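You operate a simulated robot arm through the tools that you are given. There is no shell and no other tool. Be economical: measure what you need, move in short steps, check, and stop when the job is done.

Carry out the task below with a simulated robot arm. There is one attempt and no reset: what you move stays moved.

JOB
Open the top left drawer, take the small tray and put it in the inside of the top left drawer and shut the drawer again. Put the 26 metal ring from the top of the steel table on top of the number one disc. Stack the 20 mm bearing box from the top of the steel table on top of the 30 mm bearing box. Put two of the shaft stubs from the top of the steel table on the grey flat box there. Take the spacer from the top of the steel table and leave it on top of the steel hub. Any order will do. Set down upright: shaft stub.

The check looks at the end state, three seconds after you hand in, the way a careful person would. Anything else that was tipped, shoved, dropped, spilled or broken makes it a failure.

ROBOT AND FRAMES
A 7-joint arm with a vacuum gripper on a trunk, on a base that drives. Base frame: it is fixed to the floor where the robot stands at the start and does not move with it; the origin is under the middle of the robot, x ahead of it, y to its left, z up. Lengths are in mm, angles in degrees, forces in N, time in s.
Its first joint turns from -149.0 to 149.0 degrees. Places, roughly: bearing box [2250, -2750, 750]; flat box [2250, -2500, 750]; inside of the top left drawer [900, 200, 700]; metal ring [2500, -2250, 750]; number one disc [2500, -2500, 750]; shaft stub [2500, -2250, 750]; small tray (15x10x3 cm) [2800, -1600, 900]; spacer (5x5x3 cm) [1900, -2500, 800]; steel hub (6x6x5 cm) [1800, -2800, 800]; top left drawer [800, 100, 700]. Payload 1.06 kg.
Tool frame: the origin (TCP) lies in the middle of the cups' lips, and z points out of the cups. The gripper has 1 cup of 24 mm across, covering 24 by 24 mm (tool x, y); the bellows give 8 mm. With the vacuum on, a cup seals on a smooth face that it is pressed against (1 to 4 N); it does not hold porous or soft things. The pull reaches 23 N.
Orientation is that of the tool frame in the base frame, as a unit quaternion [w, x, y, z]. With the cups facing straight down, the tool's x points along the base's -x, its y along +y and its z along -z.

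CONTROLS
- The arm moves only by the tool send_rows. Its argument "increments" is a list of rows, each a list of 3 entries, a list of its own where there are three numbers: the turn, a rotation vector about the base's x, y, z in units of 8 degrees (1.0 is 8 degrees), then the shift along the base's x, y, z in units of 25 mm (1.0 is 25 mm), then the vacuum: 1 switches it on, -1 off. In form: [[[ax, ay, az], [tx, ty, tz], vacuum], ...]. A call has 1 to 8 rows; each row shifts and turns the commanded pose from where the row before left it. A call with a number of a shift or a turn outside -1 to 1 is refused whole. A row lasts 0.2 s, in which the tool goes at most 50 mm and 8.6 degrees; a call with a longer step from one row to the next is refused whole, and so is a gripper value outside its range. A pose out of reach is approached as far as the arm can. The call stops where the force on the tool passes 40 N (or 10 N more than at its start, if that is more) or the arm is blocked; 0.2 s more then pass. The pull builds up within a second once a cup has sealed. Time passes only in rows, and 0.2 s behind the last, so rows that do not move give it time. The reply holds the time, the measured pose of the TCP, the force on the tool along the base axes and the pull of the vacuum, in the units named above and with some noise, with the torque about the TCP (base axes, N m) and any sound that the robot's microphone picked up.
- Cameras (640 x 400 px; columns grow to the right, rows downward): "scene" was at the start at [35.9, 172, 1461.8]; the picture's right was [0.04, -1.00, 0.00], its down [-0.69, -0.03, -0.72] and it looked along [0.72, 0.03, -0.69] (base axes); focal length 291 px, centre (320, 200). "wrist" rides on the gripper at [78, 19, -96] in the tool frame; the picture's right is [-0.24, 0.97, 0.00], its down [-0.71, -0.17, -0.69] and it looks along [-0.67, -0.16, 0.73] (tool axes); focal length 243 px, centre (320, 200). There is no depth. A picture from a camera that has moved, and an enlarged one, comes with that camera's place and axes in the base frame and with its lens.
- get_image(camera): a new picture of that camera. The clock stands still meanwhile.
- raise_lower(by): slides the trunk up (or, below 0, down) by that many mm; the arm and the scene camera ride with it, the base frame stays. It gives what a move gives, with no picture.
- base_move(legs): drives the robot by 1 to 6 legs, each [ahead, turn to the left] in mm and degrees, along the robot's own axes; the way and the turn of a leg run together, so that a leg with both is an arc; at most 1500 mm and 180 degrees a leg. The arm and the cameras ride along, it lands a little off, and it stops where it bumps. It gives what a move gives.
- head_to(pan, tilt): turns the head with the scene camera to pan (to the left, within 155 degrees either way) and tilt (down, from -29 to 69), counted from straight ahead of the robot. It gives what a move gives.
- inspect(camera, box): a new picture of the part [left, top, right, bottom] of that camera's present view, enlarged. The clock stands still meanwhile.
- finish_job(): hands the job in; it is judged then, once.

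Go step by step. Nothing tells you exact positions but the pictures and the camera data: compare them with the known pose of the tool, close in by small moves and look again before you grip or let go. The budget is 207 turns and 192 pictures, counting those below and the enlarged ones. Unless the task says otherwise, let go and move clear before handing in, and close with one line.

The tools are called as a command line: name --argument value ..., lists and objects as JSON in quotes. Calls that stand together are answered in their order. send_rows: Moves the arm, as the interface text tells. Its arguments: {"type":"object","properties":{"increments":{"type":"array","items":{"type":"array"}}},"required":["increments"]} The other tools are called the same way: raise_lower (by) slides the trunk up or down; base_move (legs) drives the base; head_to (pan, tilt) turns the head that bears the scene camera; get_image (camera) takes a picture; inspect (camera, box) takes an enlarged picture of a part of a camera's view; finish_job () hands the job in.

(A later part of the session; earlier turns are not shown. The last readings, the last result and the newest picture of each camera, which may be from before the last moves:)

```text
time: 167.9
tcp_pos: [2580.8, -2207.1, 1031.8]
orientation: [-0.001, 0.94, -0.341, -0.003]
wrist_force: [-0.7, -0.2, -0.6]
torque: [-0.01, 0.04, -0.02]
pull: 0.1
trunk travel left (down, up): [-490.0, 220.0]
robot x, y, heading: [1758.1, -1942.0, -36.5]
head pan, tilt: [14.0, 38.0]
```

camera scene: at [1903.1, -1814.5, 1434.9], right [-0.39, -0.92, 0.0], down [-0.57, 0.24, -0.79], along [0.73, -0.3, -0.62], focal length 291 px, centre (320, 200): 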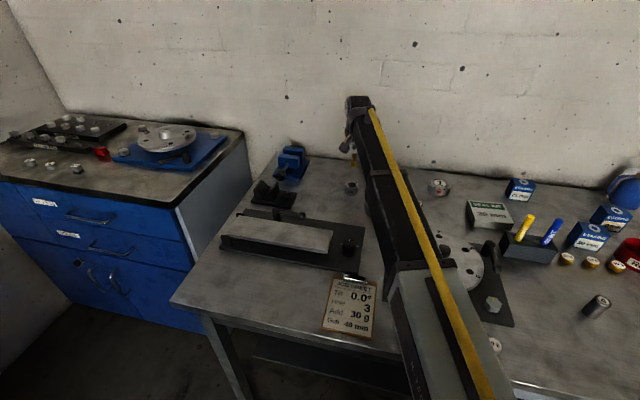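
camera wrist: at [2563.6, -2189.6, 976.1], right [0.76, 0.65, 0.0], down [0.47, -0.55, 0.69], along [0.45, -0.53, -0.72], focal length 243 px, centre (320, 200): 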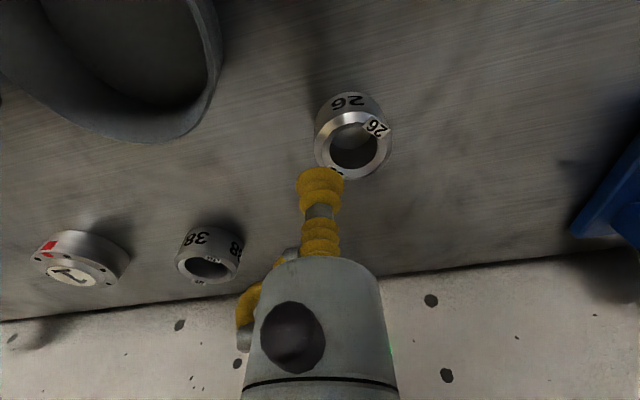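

The yaw worked. Now I'll pitch the tool up 75° with the cup facing the ring from the front.

send_rows --increments '[[[-0.603, -0.718, 0], [0, 0.16, 0], -1], [[-0.603, -0.718, 0], [0, 0.16, 0], -1], [[-0.603, -0.718, 0], [0, 0.16, 0], -1], [[-0.603, -0.718, 0], [0, 0.16, 0], -1], [[-0.603, -0.718, 0], [-0.3, 0, 0], -1]]'

send_rows --increments '[[[-0.603, -0.718, 0], [0, 0, 0], -1], [[-0.603, -0.718, 0], [0, 0, 0], -1], [[-0.603, -0.718, 0], [0, 0, 0], -1], [[-0.603, -0.718, 0], [0, 0, 0], -1], [[-0.603, -0.718, 0], [0, 0, 0], -1], [[0, 0, 0], [0, 0, 0], -1]]'

get_image --camera "wrist"

get_image --camera "scene"

```text
time: 169.1
tcp_pos: [2573.3, -2190.6, 1030.9]
orientation: [0.109, 0.891, -0.324, 0.3]
wrist_force: [0.2, -0.2, -0.4]
torque: [-0.04, 0.0, -0.01]
pull: 0.0
trunk travel left (down, up): [-490.0, 220.0]
robot x, y, heading: [1757.4, -1944.0, -36.8]
head pan, tilt: [14.0, 38.0]
```

```text
time: 170.5
tcp_pos: [2573.9, -2189.8, 1030.9]
orientation: [0.206, 0.747, -0.271, 0.571]
wrist_force: [0.3, 0.3, 0.4]
torque: [0.02, 0.04, 0.01]
pull: 0.0
trunk travel left (down, up): [-490.0, 220.0]
robot x, y, heading: [1758.5, -1941.8, -36.6]
head pan, tilt: [14.0, 38.0]
```

```text
126 pictures are left
camera wrist: at [2506.1, -2159.0, 1131.5], right [-0.67, -0.7, -0.23], down [-0.54, 0.68, -0.5], along [0.51, -0.21, -0.83], focal length 243 px, centre (320, 200)
```

wrist: 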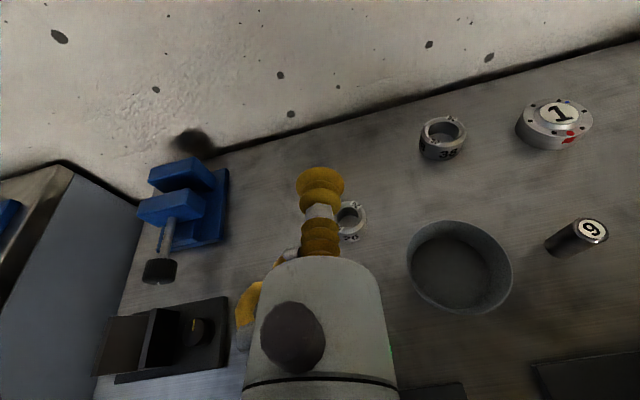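

```text
125 pictures are left
camera scene: at [1903.2, -1814.5, 1435.0], right [-0.39, -0.92, 0.0], down [-0.57, 0.24, -0.79], along [0.73, -0.3, -0.62], focal length 291 px, centre (320, 200)
```

scene: 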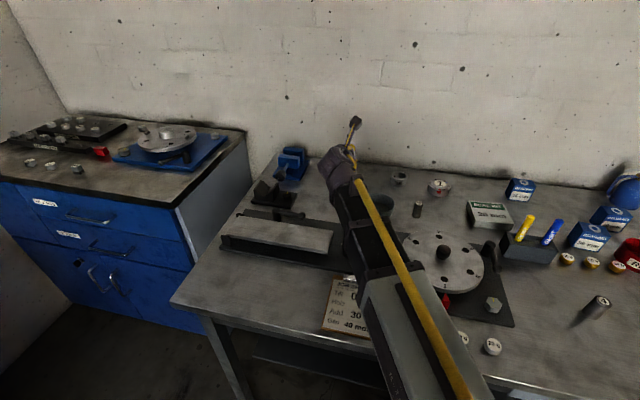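

The orientation is good, but the forearm is shallow. If I raise the trunk and reach down, the forearm will come in steeply and clear the knob and plates, so I'll do that.

raise_lower --by 220

send_rows --increments '[[[0, 0, 0], [0, 0, -1], -1], [[0, 0, 0], [0, 0, -1], -1], [[0, 0, 0], [0, 0, -1], -1], [[0, 0, 0], [0, 0, -1], -1], [[0, 0, 0], [0, 0, -1], -1], [[0, 0, 0], [0, 0, -1], -1], [[0, 0, 0], [0, 0, -1], -1], [[0, 0, 0], [0, 0, -1], -1]]'

send_rows --increments '[[[0, 0, 0], [0, 0, -1], -1], [[0, 0, 0], [0, 0, -1], -1], [[0, 0, 0], [0, 0, -1], -1], [[0, 0, 0], [0, 0, -1], -1], [[0, 0, 0], [0, 0, 0], -1]]'

get_image --camera "scene"

get_image --camera "wrist"

```text
time: 172.9
tcp_pos: [2573.9, -2191.5, 1250.7]
orientation: [0.207, 0.747, -0.272, 0.57]
wrist_force: [-0.2, 1.0, -0.4]
torque: [-0.03, 0.01, -0.01]
pull: 0.1
trunk travel left (down, up): [-710.0, 0.0]
robot x, y, heading: [1757.9, -1943.9, -36.9]
head pan, tilt: [14.0, 38.0]
```

```text
time: 174.7
tcp_pos: [2572.2, -2190.6, 1050.4]
orientation: [0.207, 0.748, -0.272, 0.569]
wrist_force: [0.5, -0.7, 0.1]
torque: [0.01, 0.0, 0.01]
pull: 0.1
trunk travel left (down, up): [-710.0, 0.0]
robot x, y, heading: [1758.5, -1944.3, -36.6]
head pan, tilt: [14.0, 38.0]
```

```text
time: 175.9
tcp_pos: [2572.3, -2191.1, 951.9]
orientation: [0.207, 0.748, -0.272, 0.569]
wrist_force: [-0.5, -0.3, -0.1]
torque: [-0.04, 0.01, -0.02]
pull: 0.0
trunk travel left (down, up): [-710.0, 0.0]
robot x, y, heading: [1759.4, -1942.1, -36.8]
head pan, tilt: [14.0, 38.0]
```

```text
124 pictures are left
camera scene: at [1903.3, -1814.5, 1655.0], right [-0.39, -0.92, 0.0], down [-0.57, 0.24, -0.79], along [0.73, -0.3, -0.62], focal length 291 px, centre (320, 200)
```

scene: 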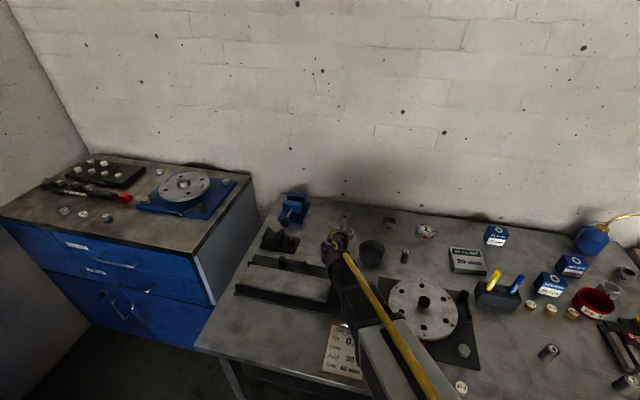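

```text
123 pictures are left
camera wrist: at [2505.5, -2159.4, 1051.8], right [-0.67, -0.7, -0.23], down [-0.54, 0.68, -0.5], along [0.51, -0.21, -0.84], focal length 243 px, centre (320, 200)
```

wrist: 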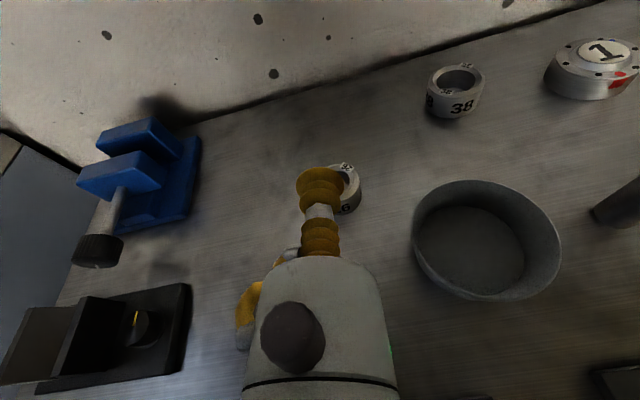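

The steep forearm looks good. Lowering to just above working height and re-checking the ring's position.

send_rows --increments '[[[0, 0, 0], [0, 0, -1], -1], [[0, 0, 0], [0, 0, -1], -1], [[0, 0, 0], [0, 0, -1], -1], [[0, 0, 0], [0, 0, -0.7], -1], [[0, 0, 0], [0, 0, 0], -1]]'

get_image --camera "wrist"

inspect --camera "scene" --box '[220, 180, 500, 380]'

```text
time: 177.1
tcp_pos: [2573.1, -2190.9, 859.3]
orientation: [0.206, 0.748, -0.272, 0.569]
wrist_force: [-0.2, -0.4, -0.1]
torque: [-0.03, 0.0, 0.0]
pull: 0.0
trunk travel left (down, up): [-710.0, 0.0]
robot x, y, heading: [1761.5, -1944.1, -36.4]
head pan, tilt: [14.0, 38.0]
```

```text
122 pictures are left
camera wrist: at [2506.2, -2159.1, 959.6], right [-0.67, -0.7, -0.23], down [-0.54, 0.68, -0.5], along [0.51, -0.21, -0.84], focal length 243 px, centre (320, 200)
```

wrist: 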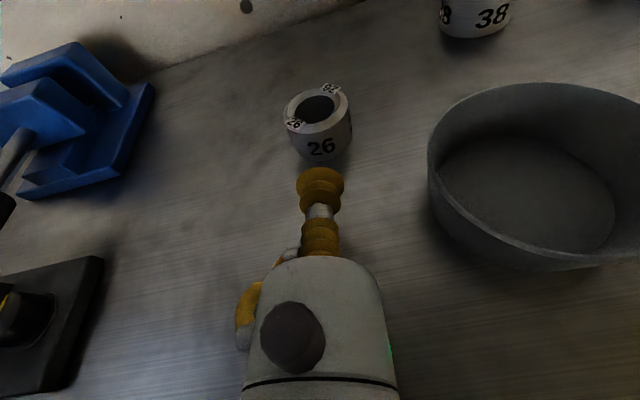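

```text
2.00 times, centred on (360, 280) of scene
camera zoom: at [1903.2, -1814.5, 1655.0], right [-0.39, -0.92, 0.0], down [-0.57, 0.24, -0.79], along [0.73, -0.3, -0.62], focal length 583 px, centre (240, 40)
```

zoom: 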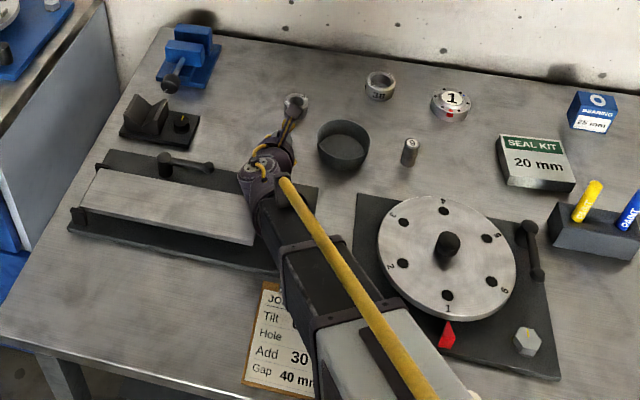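

The ring is exactly in line with the cup. I'll lower to mid-ring height and creep forward with the vacuum on.

send_rows --increments '[[[0, 0, 0], [0, 0, -0.6], -1], [[0, 0, 0], [0, 0, -0.4], -1], [[0, 0, 0], [0.5, -0.42, 0], 1], [[0, 0, 0], [0.5, -0.42, 0], 1], [[0, 0, 0], [0.18, -0.15, 0], 1], [[0, 0, 0], [0, 0, 0], 1]]'

inspect --camera "wrist" --box '[240, 70, 400, 230]'

```text
time: 178.2
tcp_pos: [2594.2, -2222.9, 846.8]
orientation: [0.215, 0.741, -0.274, 0.574]
wrist_force: [-17.9, 16.1, 87.4]
torque: [4.38, 4.24, 0.9]
pull: 0.1
trunk travel left (down, up): [-710.0, 0.0]
robot x, y, heading: [1759.5, -1942.4, -36.6]
head pan, tilt: [14.0, 38.0]
stopped in row 5: the force on the tool passed its limit at 130 N (the readings are from after the stop); the commanded pose is now the measured one
```

```text
2.50 times, centred on (320, 150) of wrist
camera zoom: at [2526.2, -2189.4, 945.4], right [-0.68, -0.7, -0.22], down [-0.53, 0.68, -0.52], along [0.51, -0.23, -0.83], focal length 606 px, centre (320, 325)
```

zoom: 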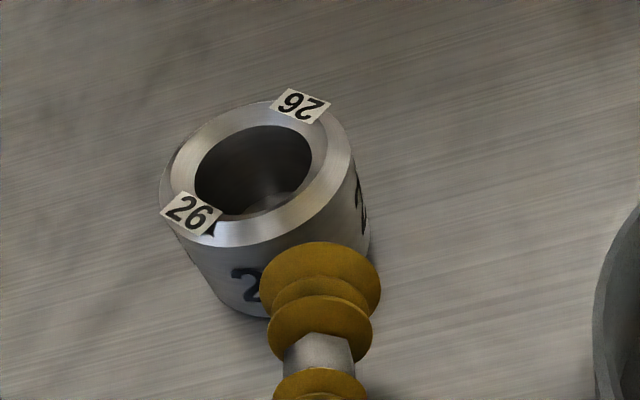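

The wrist hit something underneath, so I'll lift off straight away and check.

send_rows --increments '[[[0, 0, 0], [0, 0, 0.4], -1], [[0, 0, 0], [0, 0, 0.8], -1], [[0, 0, 0], [0, 0, 0.8], -1], [[0, 0, 0], [0, 0, 0], -1]]'

get_image --camera "scene"

inspect --camera "scene" --box '[220, 180, 500, 380]'

```text
time: 179.2
tcp_pos: [2609.8, -2230.8, 864.8]
orientation: [0.211, 0.75, -0.276, 0.563]
wrist_force: [0.3, 0.2, 0.0]
torque: [-0.04, 0.01, 0.01]
pull: 0.0
trunk travel left (down, up): [-710.0, 0.0]
robot x, y, heading: [1759.3, -1942.0, -37.0]
head pan, tilt: [14.0, 38.0]
```

```text
119 pictures are left
camera scene: at [1903.5, -1815.2, 1654.1], right [-0.39, -0.92, 0.0], down [-0.57, 0.24, -0.79], along [0.73, -0.31, -0.62], focal length 291 px, centre (320, 200)
```

scene: 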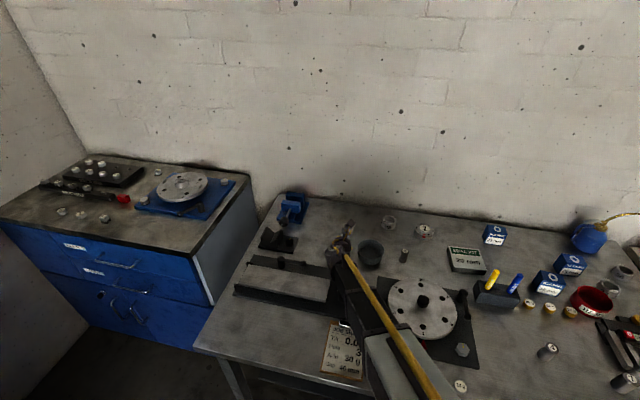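

```text
2.00 times, centred on (360, 280) of scene
camera zoom: at [1903.5, -1815.2, 1654.1], right [-0.39, -0.92, 0.0], down [-0.57, 0.24, -0.79], along [0.73, -0.31, -0.62], focal length 583 px, centre (240, 40)
```

zoom: 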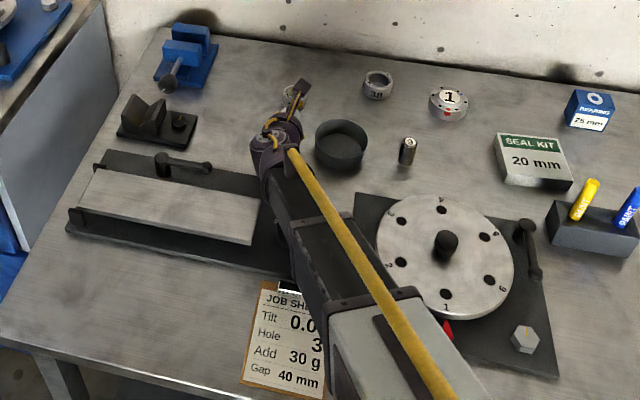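

Nothing appears displaced. I'll back away, steepen the tilt to about 22°, and recheck where the ring is.

send_rows --increments '[[[0, 0, 0], [-0.8, 0.64, 0], -1], [[0.5, 0.6, 0], [-0.8, 0.64, 0], -1], [[0.06, 0.07, 0], [0, 0, 0], -1], [[0, 0, 0], [0, 0, 0], -1]]'

get_image --camera "wrist"

```text
time: 180.2
tcp_pos: [2569.2, -2198.7, 867.6]
orientation: [0.195, 0.782, -0.287, 0.517]
wrist_force: [-0.4, 0.2, -0.7]
torque: [0.03, -0.02, -0.02]
pull: 0.1
trunk travel left (down, up): [-710.0, 0.0]
robot x, y, heading: [1757.7, -1940.0, -36.7]
head pan, tilt: [14.0, 38.0]
```

```text
117 pictures are left
camera wrist: at [2513.7, -2174.8, 976.7], right [-0.7, -0.68, -0.21], down [-0.58, 0.72, -0.39], along [0.41, -0.15, -0.9], focal length 243 px, centre (320, 200)
```

wrist: 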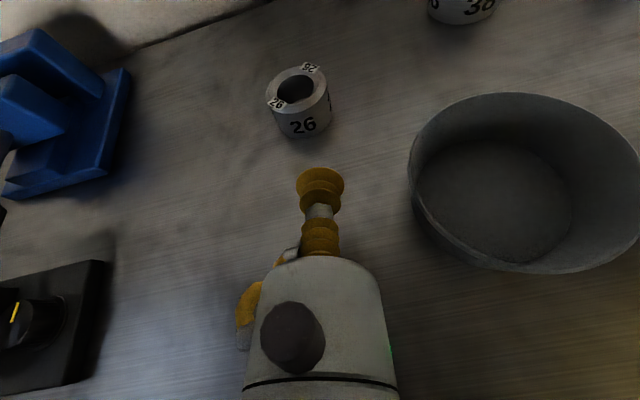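

The ring has shifted back about 23 mm and still stands upright. I'll realign, lower, and approach again.

send_rows --increments '[[[0, 0, 0], [0.36, 0.41, 0], -1], [[0, 0, 0], [0.38, -0.33, -0.4], -1], [[0, 0, 0], [0.38, -0.33, -0.4], -1], [[0, 0, 0], [0.38, -0.33, -0.3], -1], [[0, 0, 0], [0, 0, -0.2], -1], [[0, 0, 0], [0, 0, 0], -1]]'

inspect --camera "wrist" --box '[220, 60, 420, 220]'

```text
time: 181.6
tcp_pos: [2606.1, -2214.2, 836.9]
orientation: [0.195, 0.782, -0.287, 0.518]
wrist_force: [6.2, -1.7, 11.9]
torque: [0.67, 0.41, -0.24]
pull: 0.0
trunk travel left (down, up): [-710.0, 0.0]
robot x, y, heading: [1759.4, -1940.8, -37.1]
head pan, tilt: [14.0, 38.0]
```

```text
2.50 times, centred on (320, 140) of wrist
camera zoom: at [2551.1, -2189.7, 945.9], right [-0.7, -0.68, -0.21], down [-0.58, 0.72, -0.39], along [0.41, -0.15, -0.9], focal length 606 px, centre (320, 350)
```

zoom: 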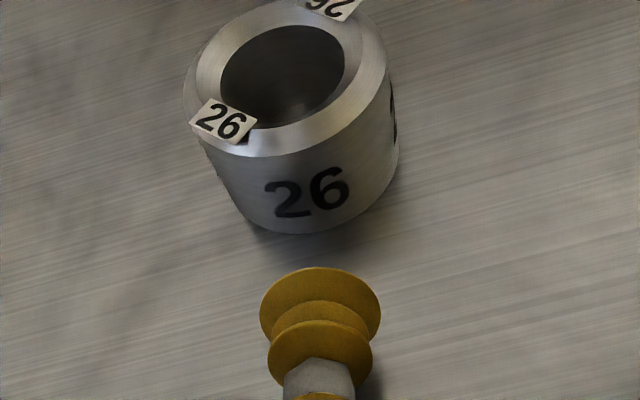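

Something on the gripper touches the table even at this tilt. I'll lift up and take a close look at the gripper's own shape.

send_rows --increments '[[[0, 0, 0], [-0.2, 0.15, 0.6], -1], [[0, 0, 0], [-0.5, 0.4, 1], -1], [[0, 0, 0], [0, 0, 1], -1], [[0, 0, 0], [0, 0, 1], -1], [[0, 0, 0], [0, 0, 1], -1], [[0, 0, 0], [0, 0, 1], -1], [[0, 0, 0], [0, 0, 1], -1]]'

get_image --camera "scene"

inspect --camera "scene" --box '[290, 170, 390, 250]'

```text
time: 183.2
tcp_pos: [2589.5, -2201.0, 1000.1]
orientation: [0.194, 0.783, -0.287, 0.517]
wrist_force: [1.0, 0.1, -0.1]
torque: [0.01, -0.04, 0.01]
pull: 0.1
trunk travel left (down, up): [-710.0, 0.0]
robot x, y, heading: [1759.4, -1942.1, -36.8]
head pan, tilt: [14.0, 38.0]
```

```text
115 pictures are left
camera scene: at [1902.4, -1814.0, 1654.9], right [-0.39, -0.92, 0.0], down [-0.57, 0.24, -0.79], along [0.73, -0.31, -0.62], focal length 291 px, centre (320, 200)
```

scene: 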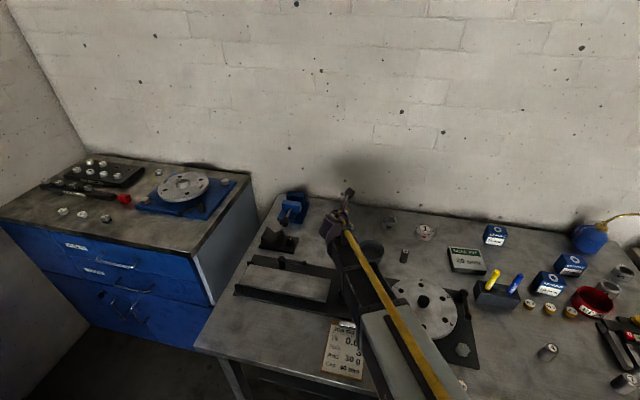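

```text
5.00 times, centred on (340, 210) of scene
camera zoom: at [1902.4, -1814.0, 1654.9], right [-0.39, -0.92, 0.0], down [-0.57, 0.24, -0.79], along [0.73, -0.31, -0.62], focal length 1456 px, centre (220, 150)
```

zoom: 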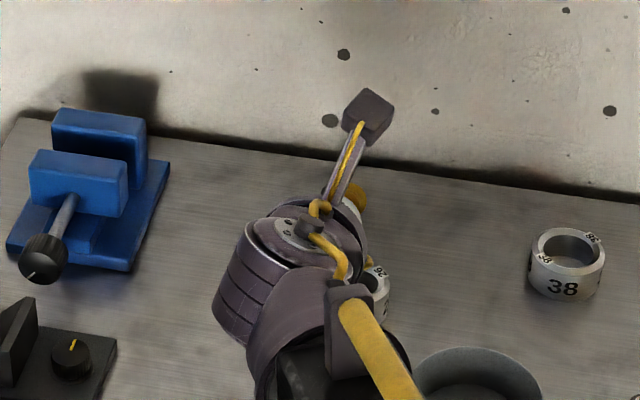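

From the force and torque I work out that the gripper's body is ~44 mm wide, 58 mm behind the lip, on the side now facing down. I'll roll the tool 90° so a possibly slimmer side faces the table, with the camera to the left, away from the bowl.

send_rows --increments '[[[-0.7, 0.605, 0.39], [0, 0, 0], -1], [[-0.7, 0.605, 0.39], [0, 0, 0], -1], [[-0.7, 0.605, 0.39], [0, 0, 0], -1], [[-0.7, 0.605, 0.39], [0, 0, 0], -1], [[-0.7, 0.605, 0.39], [0, 0, 0], -1], [[-0.7, 0.605, 0.39], [0, 0, 0], -1]]'

send_rows --increments '[[[-0.7, 0.605, 0.39], [0, 0, 0], -1], [[-0.7, 0.605, 0.39], [0, 0, 0], -1], [[-0.7, 0.605, 0.39], [0, 0, 0], -1], [[-0.7, 0.605, 0.39], [0, 0, 0], -1], [[-0.7, 0.605, 0.39], [0, 0, 0], -1], [[0, 0, 0], [0, 0, 0], -1]]'

inspect --camera "scene" --box '[290, 170, 390, 250]'

get_image --camera "wrist"

```text
time: 184.6
tcp_pos: [2589.8, -2200.4, 1001.8]
orientation: [0.39, 0.832, 0.058, 0.391]
wrist_force: [0.2, -1.2, 0.4]
torque: [0.01, 0.01, -0.02]
pull: 0.1
trunk travel left (down, up): [-710.0, 0.0]
robot x, y, heading: [1758.3, -1941.7, -36.9]
head pan, tilt: [14.0, 38.0]
```

```text
time: 186.0
tcp_pos: [2568.7, -2180.6, 921.9]
orientation: [0.517, 0.751, 0.326, 0.251]
wrist_force: [0.5, -0.7, -0.6]
torque: [0.01, 0.02, -0.01]
pull: 0.1
out of reach, approached as far as the arm can: row 3, 4, 5
trunk travel left (down, up): [-710.0, 0.0]
robot x, y, heading: [1758.9, -1943.0, -37.1]
head pan, tilt: [14.0, 38.0]
```

```text
5.00 times, centred on (340, 210) of scene
camera zoom: at [1902.7, -1814.0, 1655.0], right [-0.39, -0.92, 0.0], down [-0.57, 0.24, -0.79], along [0.73, -0.31, -0.62], focal length 1456 px, centre (220, 150)
```

zoom: 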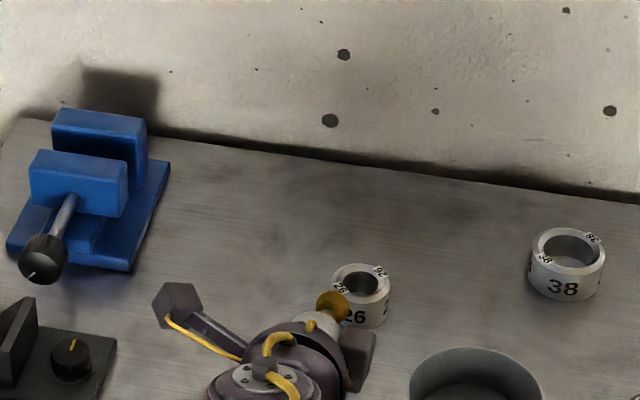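

```text
112 pictures are left
camera wrist: at [2556.4, -2068.0, 975.0], right [0.07, -0.42, 0.9], down [-1.0, -0.07, 0.04], along [0.04, -0.9, -0.43], focal length 243 px, centre (320, 200)
```

wrist: 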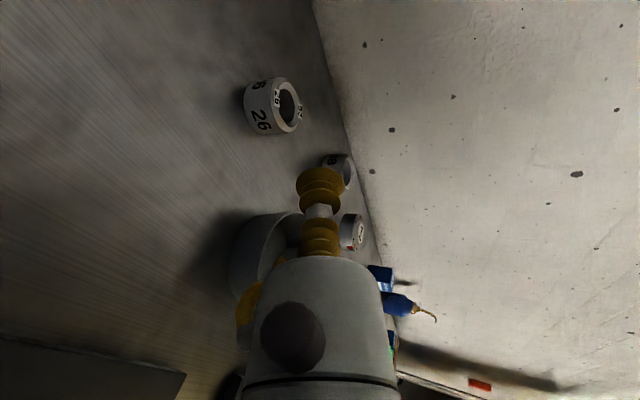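

I can see a block sticking out opposite the camera: that's what hit the table. With it turned sideways, the underside is slim. The arm hit a limit near the end of the roll, so I'll ease back a little.

send_rows --increments '[[[0.7, -0.605, -0.36], [0, 0, 0], -1], [[0.7, -0.605, -0.36], [0, 0, 0], -1], [[0, 0, 0], [0, 0, 0], -1], [[0, 0, 0], [0, 0, 0], -1]]'

get_image --camera "wrist"

```text
time: 187.0
tcp_pos: [2568.1, -2181.4, 921.8]
orientation: [0.478, 0.79, 0.217, 0.318]
wrist_force: [-0.1, 0.4, 0.7]
torque: [-0.03, -0.02, 0.02]
pull: 0.0
trunk travel left (down, up): [-710.0, 0.0]
robot x, y, heading: [1754.3, -1940.4, -37.1]
head pan, tilt: [14.0, 38.0]
```

```text
111 pictures are left
camera wrist: at [2556.4, -2079.4, 994.6], right [-0.13, -0.59, 0.8], down [-0.99, 0.04, -0.13], along [0.04, -0.81, -0.59], focal length 243 px, centre (320, 200)
```

wrist: 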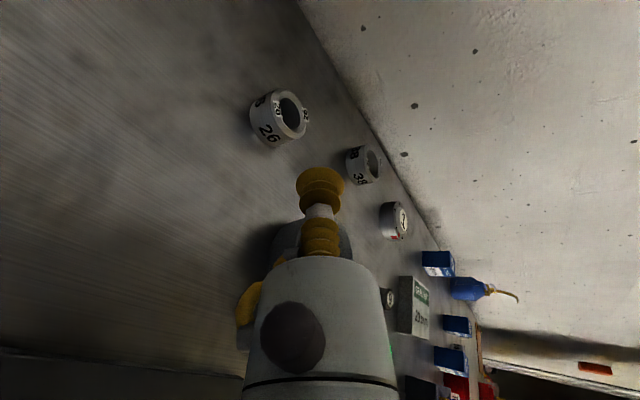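

Good pose: camera to the left, cup tilted 20° down. I'll flatten the tilt slightly and move to just in front of the ring.

send_rows --increments '[[[-0.32, -0.38, 0], [0.5, -0.4, 0], -1], [[0, 0, 0], [0.5, -0.4, -0.5], -1], [[0, 0, 0], [0.52, -0.43, -0.5], -1], [[0, 0, 0], [0, 0, -0.7], -1], [[0, 0, 0], [0, 0, 0], -1]]'

get_image --camera "wrist"

inspect --camera "scene" --box '[290, 170, 390, 250]'

```text
time: 188.2
tcp_pos: [2607.4, -2212.6, 880.1]
orientation: [0.503, 0.77, 0.21, 0.333]
wrist_force: [-0.2, 0.6, 0.4]
torque: [-0.02, -0.01, 0.01]
pull: 0.1
trunk travel left (down, up): [-710.0, 0.0]
robot x, y, heading: [1760.5, -1940.5, -36.9]
head pan, tilt: [14.0, 38.0]
```

```text
110 pictures are left
camera wrist: at [2591.1, -2107.8, 946.4], right [-0.17, -0.55, 0.82], down [-0.98, 0.04, -0.18], along [0.07, -0.83, -0.55], focal length 243 px, centre (320, 200)
```

wrist: 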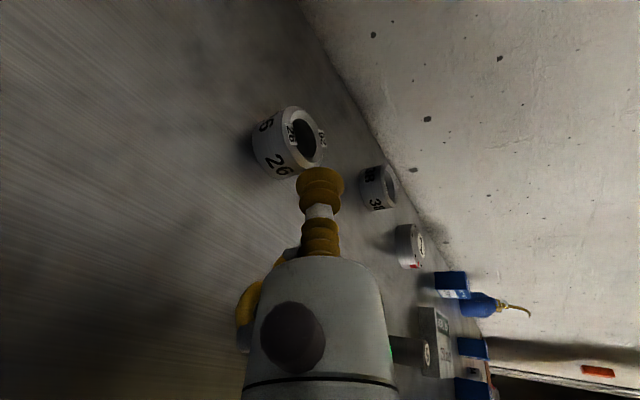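

```text
5.00 times, centred on (340, 210) of scene
camera zoom: at [1902.5, -1814.0, 1655.0], right [-0.39, -0.92, 0.0], down [-0.57, 0.24, -0.79], along [0.73, -0.31, -0.62], focal length 1456 px, centre (220, 150)
```

zoom: 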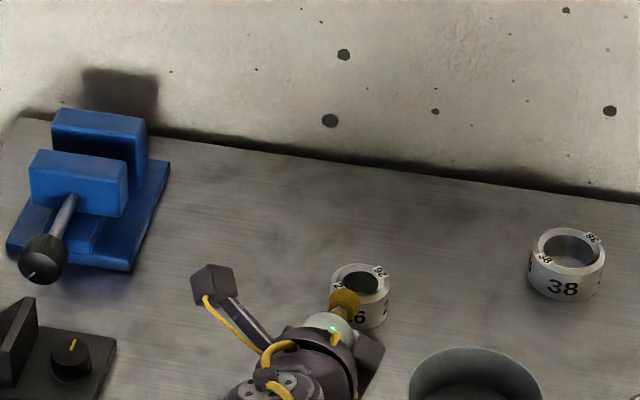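

Aligned within about 2 mm. Lowering to mid-height now and watching the force.

send_rows --increments '[[[0, 0, 0], [0, 0, -0.7], -1], [[0, 0, 0], [0, 0, -0.7], -1], [[0, 0, 0], [0, 0, -0.32], -1], [[0, 0, 0], [0, 0, 0], -1]]'

send_rows --increments '[[[0, 0, 0], [0, 0, -0.12], -1], [[0, 0, 0], [0, 0, 0], -1]]'

```text
time: 189.2
tcp_pos: [2606.2, -2212.4, 836.8]
orientation: [0.501, 0.77, 0.21, 0.334]
wrist_force: [-0.2, -0.3, 0.1]
torque: [-0.03, 0.0, 0.01]
pull: 0.0
trunk travel left (down, up): [-710.0, 0.0]
robot x, y, heading: [1758.1, -1943.4, -37.2]
head pan, tilt: [14.0, 38.0]
```

```text
time: 189.8
tcp_pos: [2605.2, -2212.5, 834.3]
orientation: [0.502, 0.77, 0.21, 0.334]
wrist_force: [0.3, -0.1, 0.2]
torque: [-0.02, -0.02, -0.01]
pull: 0.0
trunk travel left (down, up): [-710.0, 0.0]
robot x, y, heading: [1756.2, -1943.9, -36.8]
head pan, tilt: [14.0, 38.0]
```

No collision at z≈834 now. Moving forward with the vacuum on.

send_rows --increments '[[[0, 0, 0], [0.3, -0.264, -0.04], 1], [[0, 0, 0], [0.3, -0.264, 0], 1], [[0, 0, 0], [0.15, -0.13, 0], 1], [[0, 0, 0], [0.09, -0.08, 0], 1], [[0, 0, 0], [0.09, -0.08, 0], 1], [[0, 0, 0], [0, 0, 0], 1]]'

inspect --camera "wrist" --box '[220, 80, 420, 240]'

```text
time: 191.2
tcp_pos: [2629.3, -2232.6, 832.1]
orientation: [0.502, 0.77, 0.211, 0.333]
wrist_force: [-0.6, 0.7, 0.2]
torque: [0.05, 0.0, -0.03]
pull: 0.0
trunk travel left (down, up): [-710.0, 0.0]
robot x, y, heading: [1758.0, -1943.9, -37.1]
head pan, tilt: [14.0, 38.0]
```

```text
2.50 times, centred on (320, 160) of wrist
camera zoom: at [2614.1, -2127.4, 899.3], right [-0.17, -0.55, 0.82], down [-0.98, 0.04, -0.18], along [0.07, -0.83, -0.55], focal length 606 px, centre (320, 300)
```

zoom: 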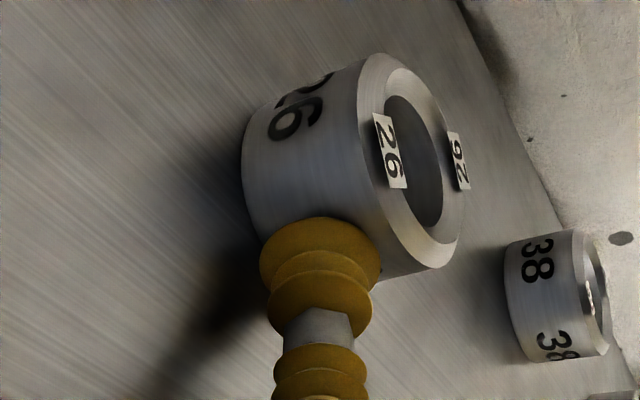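

The cup is just touching the ring wall. Pressing in small steps.

send_rows --increments '[[[0, 0, 0], [0.06, -0.053, 0], 1], [[0, 0, 0], [0.06, -0.053, 0], 1], [[0, 0, 0], [0, 0, 0], 1], [[0, 0, 0], [0, 0, 0], 1]]'

send_rows --increments '[[[0, 0, 0], [0.06, -0.053, 0], 1], [[0, 0, 0], [0.06, -0.053, 0], 1], [[0, 0, 0], [0, 0, 0], 1], [[0, 0, 0], [0, 0, 0], 1]]'

inspect --camera "wrist" --box '[220, 80, 420, 240]'

```text
time: 192.2
tcp_pos: [2633.0, -2235.4, 832.1]
orientation: [0.501, 0.77, 0.21, 0.334]
wrist_force: [-0.2, 0.1, 0.6]
torque: [0.0, 0.01, 0.0]
pull: 0.1
trunk travel left (down, up): [-710.0, 0.0]
robot x, y, heading: [1759.8, -1940.8, -37.1]
head pan, tilt: [14.0, 38.0]
```

```text
time: 193.2
tcp_pos: [2635.2, -2237.4, 833.2]
orientation: [0.501, 0.77, 0.211, 0.334]
wrist_force: [0.8, -0.3, 0.4]
torque: [-0.03, 0.0, 0.03]
pull: 0.1
trunk travel left (down, up): [-710.0, 0.0]
robot x, y, heading: [1755.2, -1939.1, -36.9]
head pan, tilt: [14.0, 38.0]
```

```text
2.50 times, centred on (320, 160) of wrist
camera zoom: at [2620.2, -2132.9, 899.8], right [-0.17, -0.55, 0.82], down [-0.98, 0.04, -0.18], along [0.07, -0.83, -0.55], focal length 606 px, centre (320, 300)
```

zoom: 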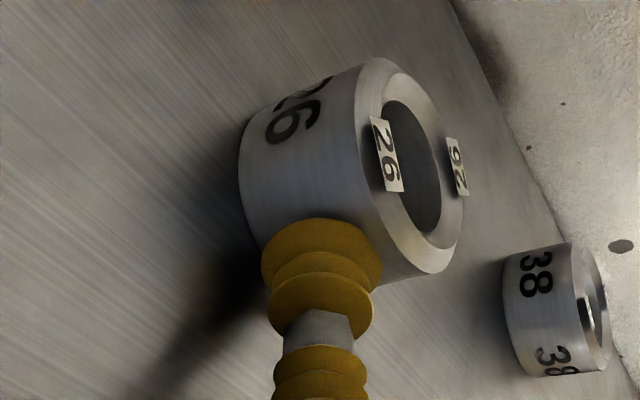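

send_rows --increments '[[[0, 0, 0], [0.09, -0.08, 0], 1], [[0, 0, 0], [0.09, -0.08, 0], 1], [[0, 0, 0], [0.09, -0.08, 0], 1], [[0, 0, 0], [0, 0, 0], 1], [[0, 0, 0], [0, 0, 0], 1]]'

inspect --camera "wrist" --box '[220, 80, 420, 240]'

```text
time: 194.4
tcp_pos: [2640.5, -2243.4, 833.6]
orientation: [0.502, 0.77, 0.211, 0.334]
wrist_force: [1.2, -0.1, 0.3]
torque: [-0.01, 0.02, 0.02]
pull: 0.0
trunk travel left (down, up): [-710.0, 0.0]
robot x, y, heading: [1756.3, -1942.4, -36.7]
head pan, tilt: [14.0, 38.0]
```

```text
2.50 times, centred on (320, 160) of wrist
camera zoom: at [2626.6, -2138.8, 899.7], right [-0.17, -0.55, 0.82], down [-0.98, 0.04, -0.18], along [0.07, -0.83, -0.55], focal length 606 px, centre (320, 300)
```

zoom: 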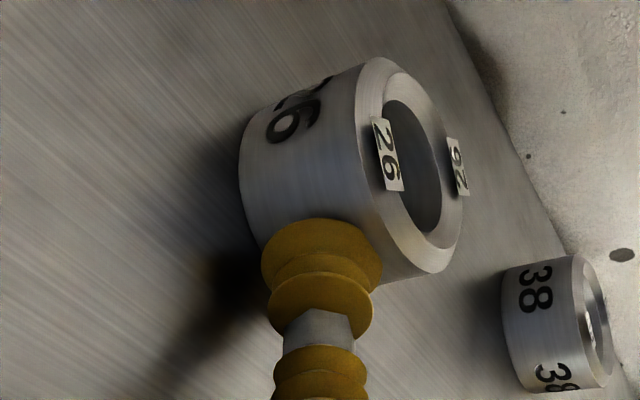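

The ring just slides ahead of the cup, too light to give any reaction. I'll push it gently back to the wall so the cup can press against it.

send_rows --increments '[[[0, 0, 0], [0.3, -0.25, 0], -1], [[0, 0, 0], [0.3, -0.25, 0], -1], [[0, 0, 0], [0.3, -0.25, 0], -1], [[0, 0, 0], [0.3, -0.25, 0], -1], [[0, 0, 0], [0.3, -0.25, 0], -1], [[0, 0, 0], [0, 0, 0], -1]]'

get_image --camera "wrist"

```text
time: 195.8
tcp_pos: [2679.4, -2273.7, 832.6]
orientation: [0.502, 0.77, 0.211, 0.334]
wrist_force: [-0.2, -0.5, 0.6]
torque: [-0.02, 0.0, -0.02]
pull: 0.1
trunk travel left (down, up): [-710.0, 0.0]
robot x, y, heading: [1758.8, -1940.8, -36.8]
head pan, tilt: [14.0, 38.0]
```

```text
105 pictures are left
camera wrist: at [2664.4, -2170.0, 899.4], right [-0.17, -0.55, 0.82], down [-0.98, 0.04, -0.18], along [0.07, -0.83, -0.55], focal length 243 px, centre (320, 200)
```

wrist: 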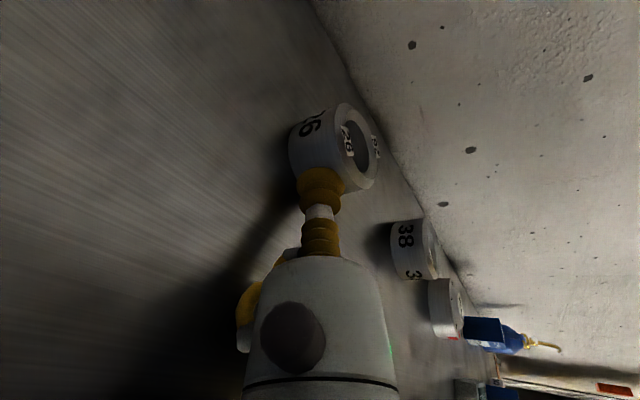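

inspect --camera "scene" --box '[310, 175, 390, 239]'

```text
6.25 times, centred on (350, 207) of scene
camera zoom: at [1902.5, -1814.1, 1655.0], right [-0.39, -0.92, 0.0], down [-0.57, 0.24, -0.79], along [0.73, -0.31, -0.62], focal length 1820 px, centre (132, 156)
```

zoom: 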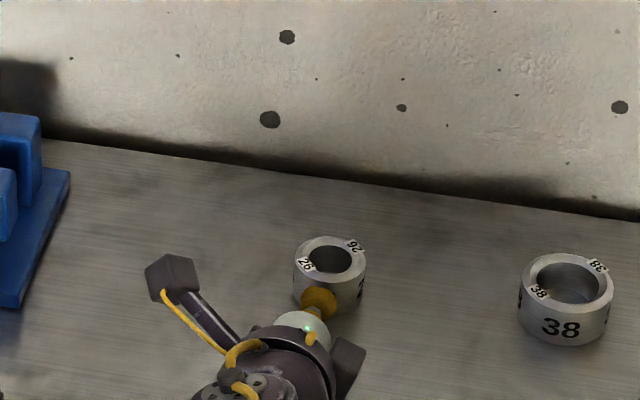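

It's tracking well (4 mm lateral). I'll correct and continue toward the wall.

send_rows --increments '[[[0, 0, 0], [-0.1, -0.12, 0], -1], [[0, 0, 0], [0.27, -0.22, 0], -1], [[0, 0, 0], [0.27, -0.22, 0], -1], [[0, 0, 0], [0.27, -0.22, 0], -1], [[0, 0, 0], [0.27, -0.22, 0], -1], [[0, 0, 0], [0.27, -0.22, 0], -1], [[0, 0, 0], [0.27, -0.22, 0], -1], [[0, 0, 0], [0, 0, 0], -1]]'

inspect --camera "scene" --box '[310, 175, 390, 239]'

```text
time: 197.6
tcp_pos: [2718.8, -2311.0, 833.3]
orientation: [0.501, 0.77, 0.211, 0.334]
wrist_force: [0.7, 0.3, 0.9]
torque: [-0.01, 0.0, -0.02]
pull: 0.0
trunk travel left (down, up): [-710.0, 0.0]
robot x, y, heading: [1758.3, -1943.2, -37.1]
head pan, tilt: [14.0, 38.0]
```

```text
6.25 times, centred on (350, 207) of scene
camera zoom: at [1902.5, -1814.1, 1655.0], right [-0.39, -0.92, 0.0], down [-0.57, 0.24, -0.79], along [0.73, -0.31, -0.62], focal length 1820 px, centre (132, 156)
```

zoom: 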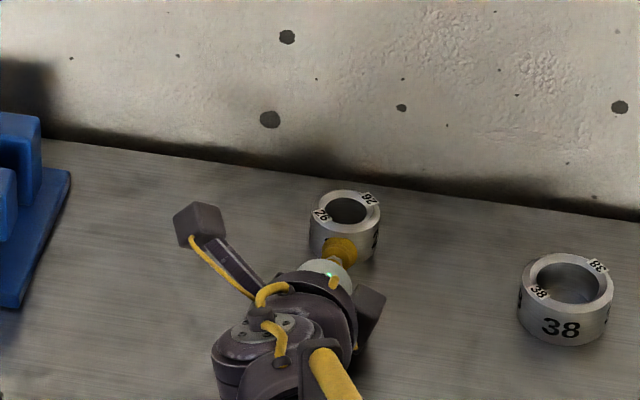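

send_rows --increments '[[[0, 0, 0], [0.24, -0.2, 0], -1], [[0, 0, 0], [0.24, -0.2, 0], -1], [[0, 0, 0], [0.24, -0.2, 0], -1], [[0, 0, 0], [0.2, -0.17, 0], 1], [[0, 0, 0], [0.12, -0.1, 0], 1], [[0, 0, 0], [0.12, -0.1, 0], 1], [[0, 0, 0], [0, 0, 0], 1]]'

inspect --camera "scene" --box '[310, 175, 390, 239]'

```text
time: 199.2
tcp_pos: [2746.3, -2334.0, 832.2]
orientation: [0.502, 0.77, 0.211, 0.334]
wrist_force: [0.6, 0.8, -0.7]
torque: [0.02, 0.0, -0.01]
pull: 0.1
trunk travel left (down, up): [-710.0, 0.0]
robot x, y, heading: [1762.1, -1943.0, -36.9]
head pan, tilt: [14.0, 38.0]
```

```text
6.25 times, centred on (350, 207) of scene
camera zoom: at [1902.5, -1814.0, 1655.0], right [-0.39, -0.92, 0.0], down [-0.57, 0.24, -0.79], along [0.73, -0.31, -0.62], focal length 1820 px, centre (132, 156)
```

zoom: 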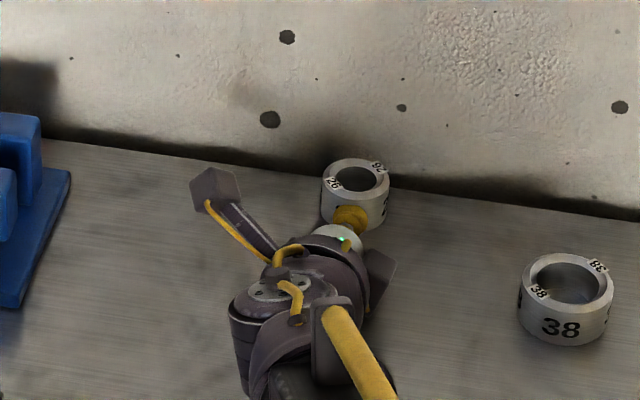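

send_rows --increments '[[[0, 0, 0], [0.1, -0.08, 0], 1], [[0, 0, 0], [0.1, -0.08, 0], 1], [[0, 0, 0], [0.1, -0.08, 0], 1], [[0, 0, 0], [0, 0, 0], 1], [[0, 0, 0], [0, 0, 0], 1]]'

inspect --camera "wrist" --box '[220, 80, 460, 240]'

```text
time: 200.4
tcp_pos: [2755.2, -2341.1, 832.5]
orientation: [0.502, 0.769, 0.211, 0.334]
wrist_force: [-0.2, -1.4, 0.9]
torque: [0.04, 0.0, 0.02]
pull: 0.2
trunk travel left (down, up): [-710.0, 0.0]
robot x, y, heading: [1754.6, -1942.1, -36.6]
head pan, tilt: [14.0, 38.0]
```

```text
2.50 times, centred on (340, 160) of wrist
camera zoom: at [2739.0, -2236.1, 899.7], right [-0.17, -0.55, 0.82], down [-0.98, 0.04, -0.18], along [0.07, -0.83, -0.55], focal length 606 px, centre (270, 300)
```

zoom: 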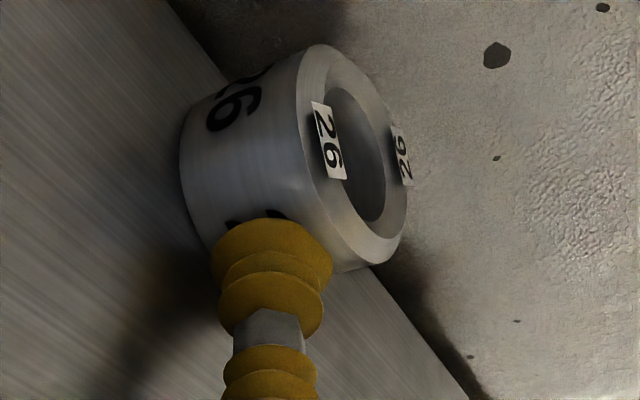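

send_rows --increments '[[[0, 0, 0], [0.09, -0.08, 0], 1], [[0, 0, 0], [0.09, -0.08, 0], 1], [[0, 0, 0], [0, 0, 0], 1], [[0, 0, 0], [0, 0, 0], 1]]'

send_rows --increments '[[[0, 0, 0], [0.06, -0.055, 0], 1], [[0, 0, 0], [0.06, -0.055, 0], 1], [[0, 0, 0], [0, 0, 0], 1], [[0, 0, 0], [0, 0, 0], 1]]'

inspect --camera "wrist" --box '[220, 80, 460, 240]'

```text
time: 201.4
tcp_pos: [2759.3, -2345.0, 832.7]
orientation: [0.502, 0.769, 0.211, 0.335]
wrist_force: [-0.1, 0.6, -0.7]
torque: [0.01, -0.01, 0.0]
pull: 0.0
trunk travel left (down, up): [-710.0, 0.0]
robot x, y, heading: [1759.2, -1940.8, -37.3]
head pan, tilt: [14.0, 38.0]
```

```text
time: 202.4
tcp_pos: [2762.7, -2347.5, 833.4]
orientation: [0.501, 0.77, 0.211, 0.334]
wrist_force: [0.1, 0.1, 0.4]
torque: [0.01, -0.01, -0.01]
pull: 0.1
trunk travel left (down, up): [-710.0, 0.0]
robot x, y, heading: [1755.9, -1941.8, -37.1]
head pan, tilt: [14.0, 38.0]
```

```text
2.50 times, centred on (340, 160) of wrist
camera zoom: at [2746.3, -2242.8, 899.5], right [-0.17, -0.55, 0.82], down [-0.98, 0.04, -0.18], along [0.07, -0.83, -0.55], focal length 606 px, centre (270, 300)
```

zoom: 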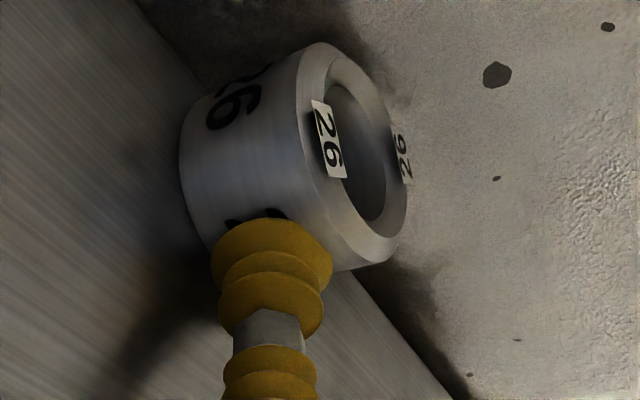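

The ring should be nearly at the back edge, and I want to be sure it won't tip into a gap. Checking closely.

inspect --camera "wrist" --box '[280, 80, 420, 200]'

inspect --camera "scene" --box '[335, 180, 385, 220]'

```text
3.33 times, centred on (350, 140) of wrist
camera zoom: at [2746.3, -2242.8, 899.5], right [-0.17, -0.55, 0.82], down [-0.98, 0.04, -0.18], along [0.07, -0.83, -0.55], focal length 809 px, centre (220, 400)
```

zoom: 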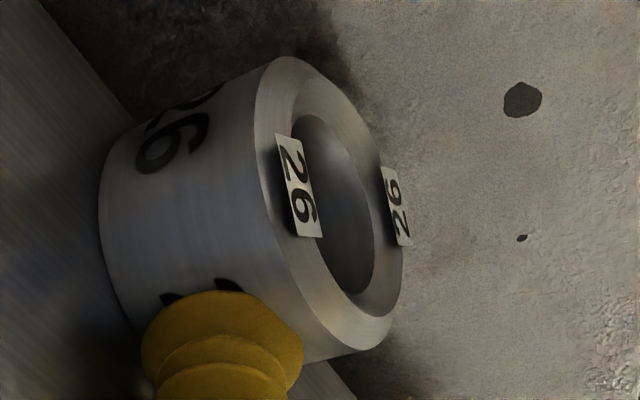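

```text
10.00 times, centred on (360, 200) of scene
camera zoom: at [1902.5, -1814.0, 1655.0], right [-0.39, -0.92, 0.0], down [-0.57, 0.24, -0.79], along [0.73, -0.31, -0.62], focal length 2913 px, centre (-80, 200)
```

zoom: 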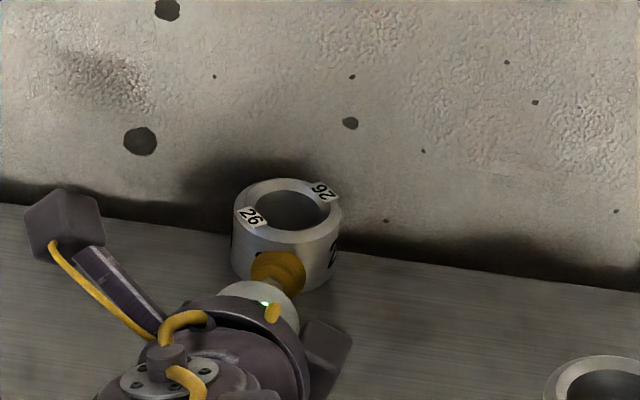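

The ring's centre is still 17 mm inside the edge, so it's stable. A few more small presses should bring it against the wall.

send_rows --increments '[[[0, 0, 0], [0.07, -0.055, 0], 1], [[0, 0, 0], [0, 0, 0], 1], [[0, 0, 0], [0.07, -0.055, 0], 1], [[0, 0, 0], [0, 0, 0], 1], [[0, 0, 0], [0, 0, 0], 1]]'

inspect --camera "scene" --box '[335, 180, 385, 220]'

```text
time: 203.6
tcp_pos: [2765.2, -2348.9, 832.7]
orientation: [0.502, 0.77, 0.211, 0.334]
wrist_force: [-0.4, 0.7, 0.6]
torque: [-0.02, -0.02, 0.01]
pull: 0.0
trunk travel left (down, up): [-710.0, 0.0]
robot x, y, heading: [1761.0, -1941.4, -36.9]
head pan, tilt: [14.0, 38.0]
```

```text
10.00 times, centred on (360, 200) of scene
camera zoom: at [1902.5, -1814.0, 1655.0], right [-0.39, -0.92, 0.0], down [-0.57, 0.24, -0.79], along [0.73, -0.31, -0.62], focal length 2913 px, centre (-80, 200)
```

zoom: 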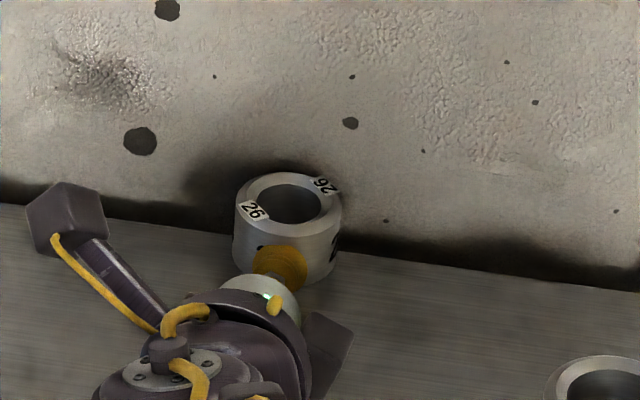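

send_rows --increments '[[[0, 0, 0], [0.06, -0.055, 0], 1], [[0, 0, 0], [0, 0, 0], 1], [[0, 0, 0], [0, 0, 0], 1], [[0, 0, 0], [0, 0, 0], 1]]'

send_rows --increments '[[[0, 0, 0], [0.06, -0.055, 0], 1], [[0, 0, 0], [0, 0, 0], 1], [[0, 0, 0], [0, 0, 0], 1], [[0, 0, 0], [0, 0, 0], 1]]'

inspect --camera "scene" --box '[335, 180, 385, 220]'

```text
time: 204.6
tcp_pos: [2767.0, -2351.4, 833.2]
orientation: [0.502, 0.77, 0.211, 0.334]
wrist_force: [-0.7, 0.1, 0.2]
torque: [-0.01, -0.02, 0.02]
pull: 0.1
trunk travel left (down, up): [-710.0, 0.0]
robot x, y, heading: [1759.2, -1943.4, -36.8]
head pan, tilt: [14.0, 38.0]
```

```text
time: 205.6
tcp_pos: [2769.1, -2353.7, 833.4]
orientation: [0.502, 0.77, 0.21, 0.334]
wrist_force: [-0.1, 0.8, 0.6]
torque: [-0.01, 0.0, -0.01]
pull: 0.1
trunk travel left (down, up): [-710.0, 0.0]
robot x, y, heading: [1757.8, -1940.8, -36.9]
head pan, tilt: [14.0, 38.0]
```

```text
10.00 times, centred on (360, 200) of scene
camera zoom: at [1902.5, -1814.0, 1655.0], right [-0.39, -0.92, 0.0], down [-0.57, 0.24, -0.79], along [0.73, -0.31, -0.62], focal length 2913 px, centre (-80, 200)
```

zoom: 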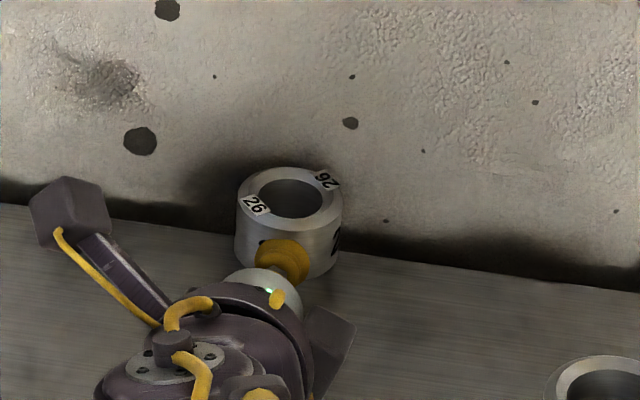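

Triangulating a mark on the wall shows a ~29 mm gap behind the table, so I must not push the ring further. I'll lift off, steepen the tool, hook the cup inside the bore from above and drag the ring back.

send_rows --increments '[[[0, 0, 0], [-0.3, 0.26, 0], -1], [[0, 0, 0], [-0.4, 0.35, 0.6], -1], [[0, 0, 0], [0, 0, 1], -1], [[0.59, 0.68, 0], [0, 0, 0.6], -1], [[0.59, 0.68, 0], [0, 0, 0], -1], [[0.59, 0.68, 0], [0, 0, 0], -1], [[0.59, 0.68, 0], [0, 0, 0], -1], [[0, 0, 0], [0, 0, 0], -1]]'

get_image --camera "wrist"

inspect --camera "scene" --box '[310, 165, 410, 245]'

```text
time: 207.4
tcp_pos: [2751.0, -2337.6, 887.9]
orientation: [0.461, 0.804, 0.217, 0.306]
wrist_force: [-1.0, -0.4, 0.1]
torque: [-0.01, -0.02, 0.0]
pull: 0.0
out of reach, approached as far as the arm can: row 5, 6, 7
trunk travel left (down, up): [-710.0, 0.0]
robot x, y, heading: [1759.6, -1943.8, -37.3]
head pan, tilt: [14.0, 38.0]
```

```text
95 pictures are left
camera wrist: at [2741.6, -2238.6, 963.4], right [-0.1, -0.61, 0.78], down [-0.99, 0.05, -0.09], along [0.02, -0.79, -0.62], focal length 243 px, centre (320, 200)
```

wrist: 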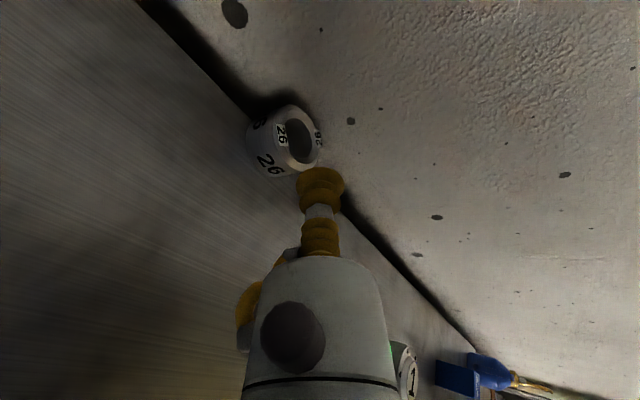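

```text
5.00 times, centred on (360, 205) of scene
camera zoom: at [1902.5, -1814.0, 1655.0], right [-0.39, -0.92, 0.0], down [-0.57, 0.24, -0.79], along [0.73, -0.31, -0.62], focal length 1456 px, centre (120, 175)
```

zoom: 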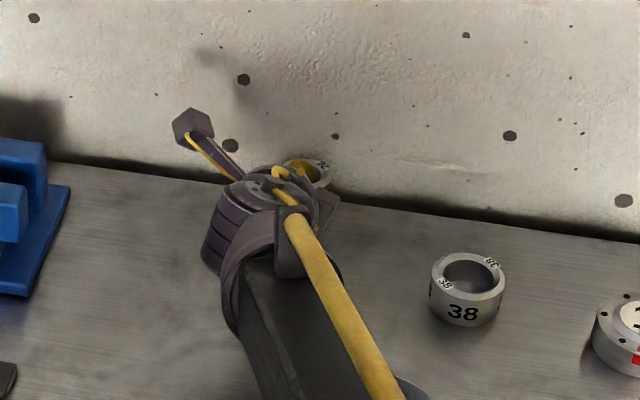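

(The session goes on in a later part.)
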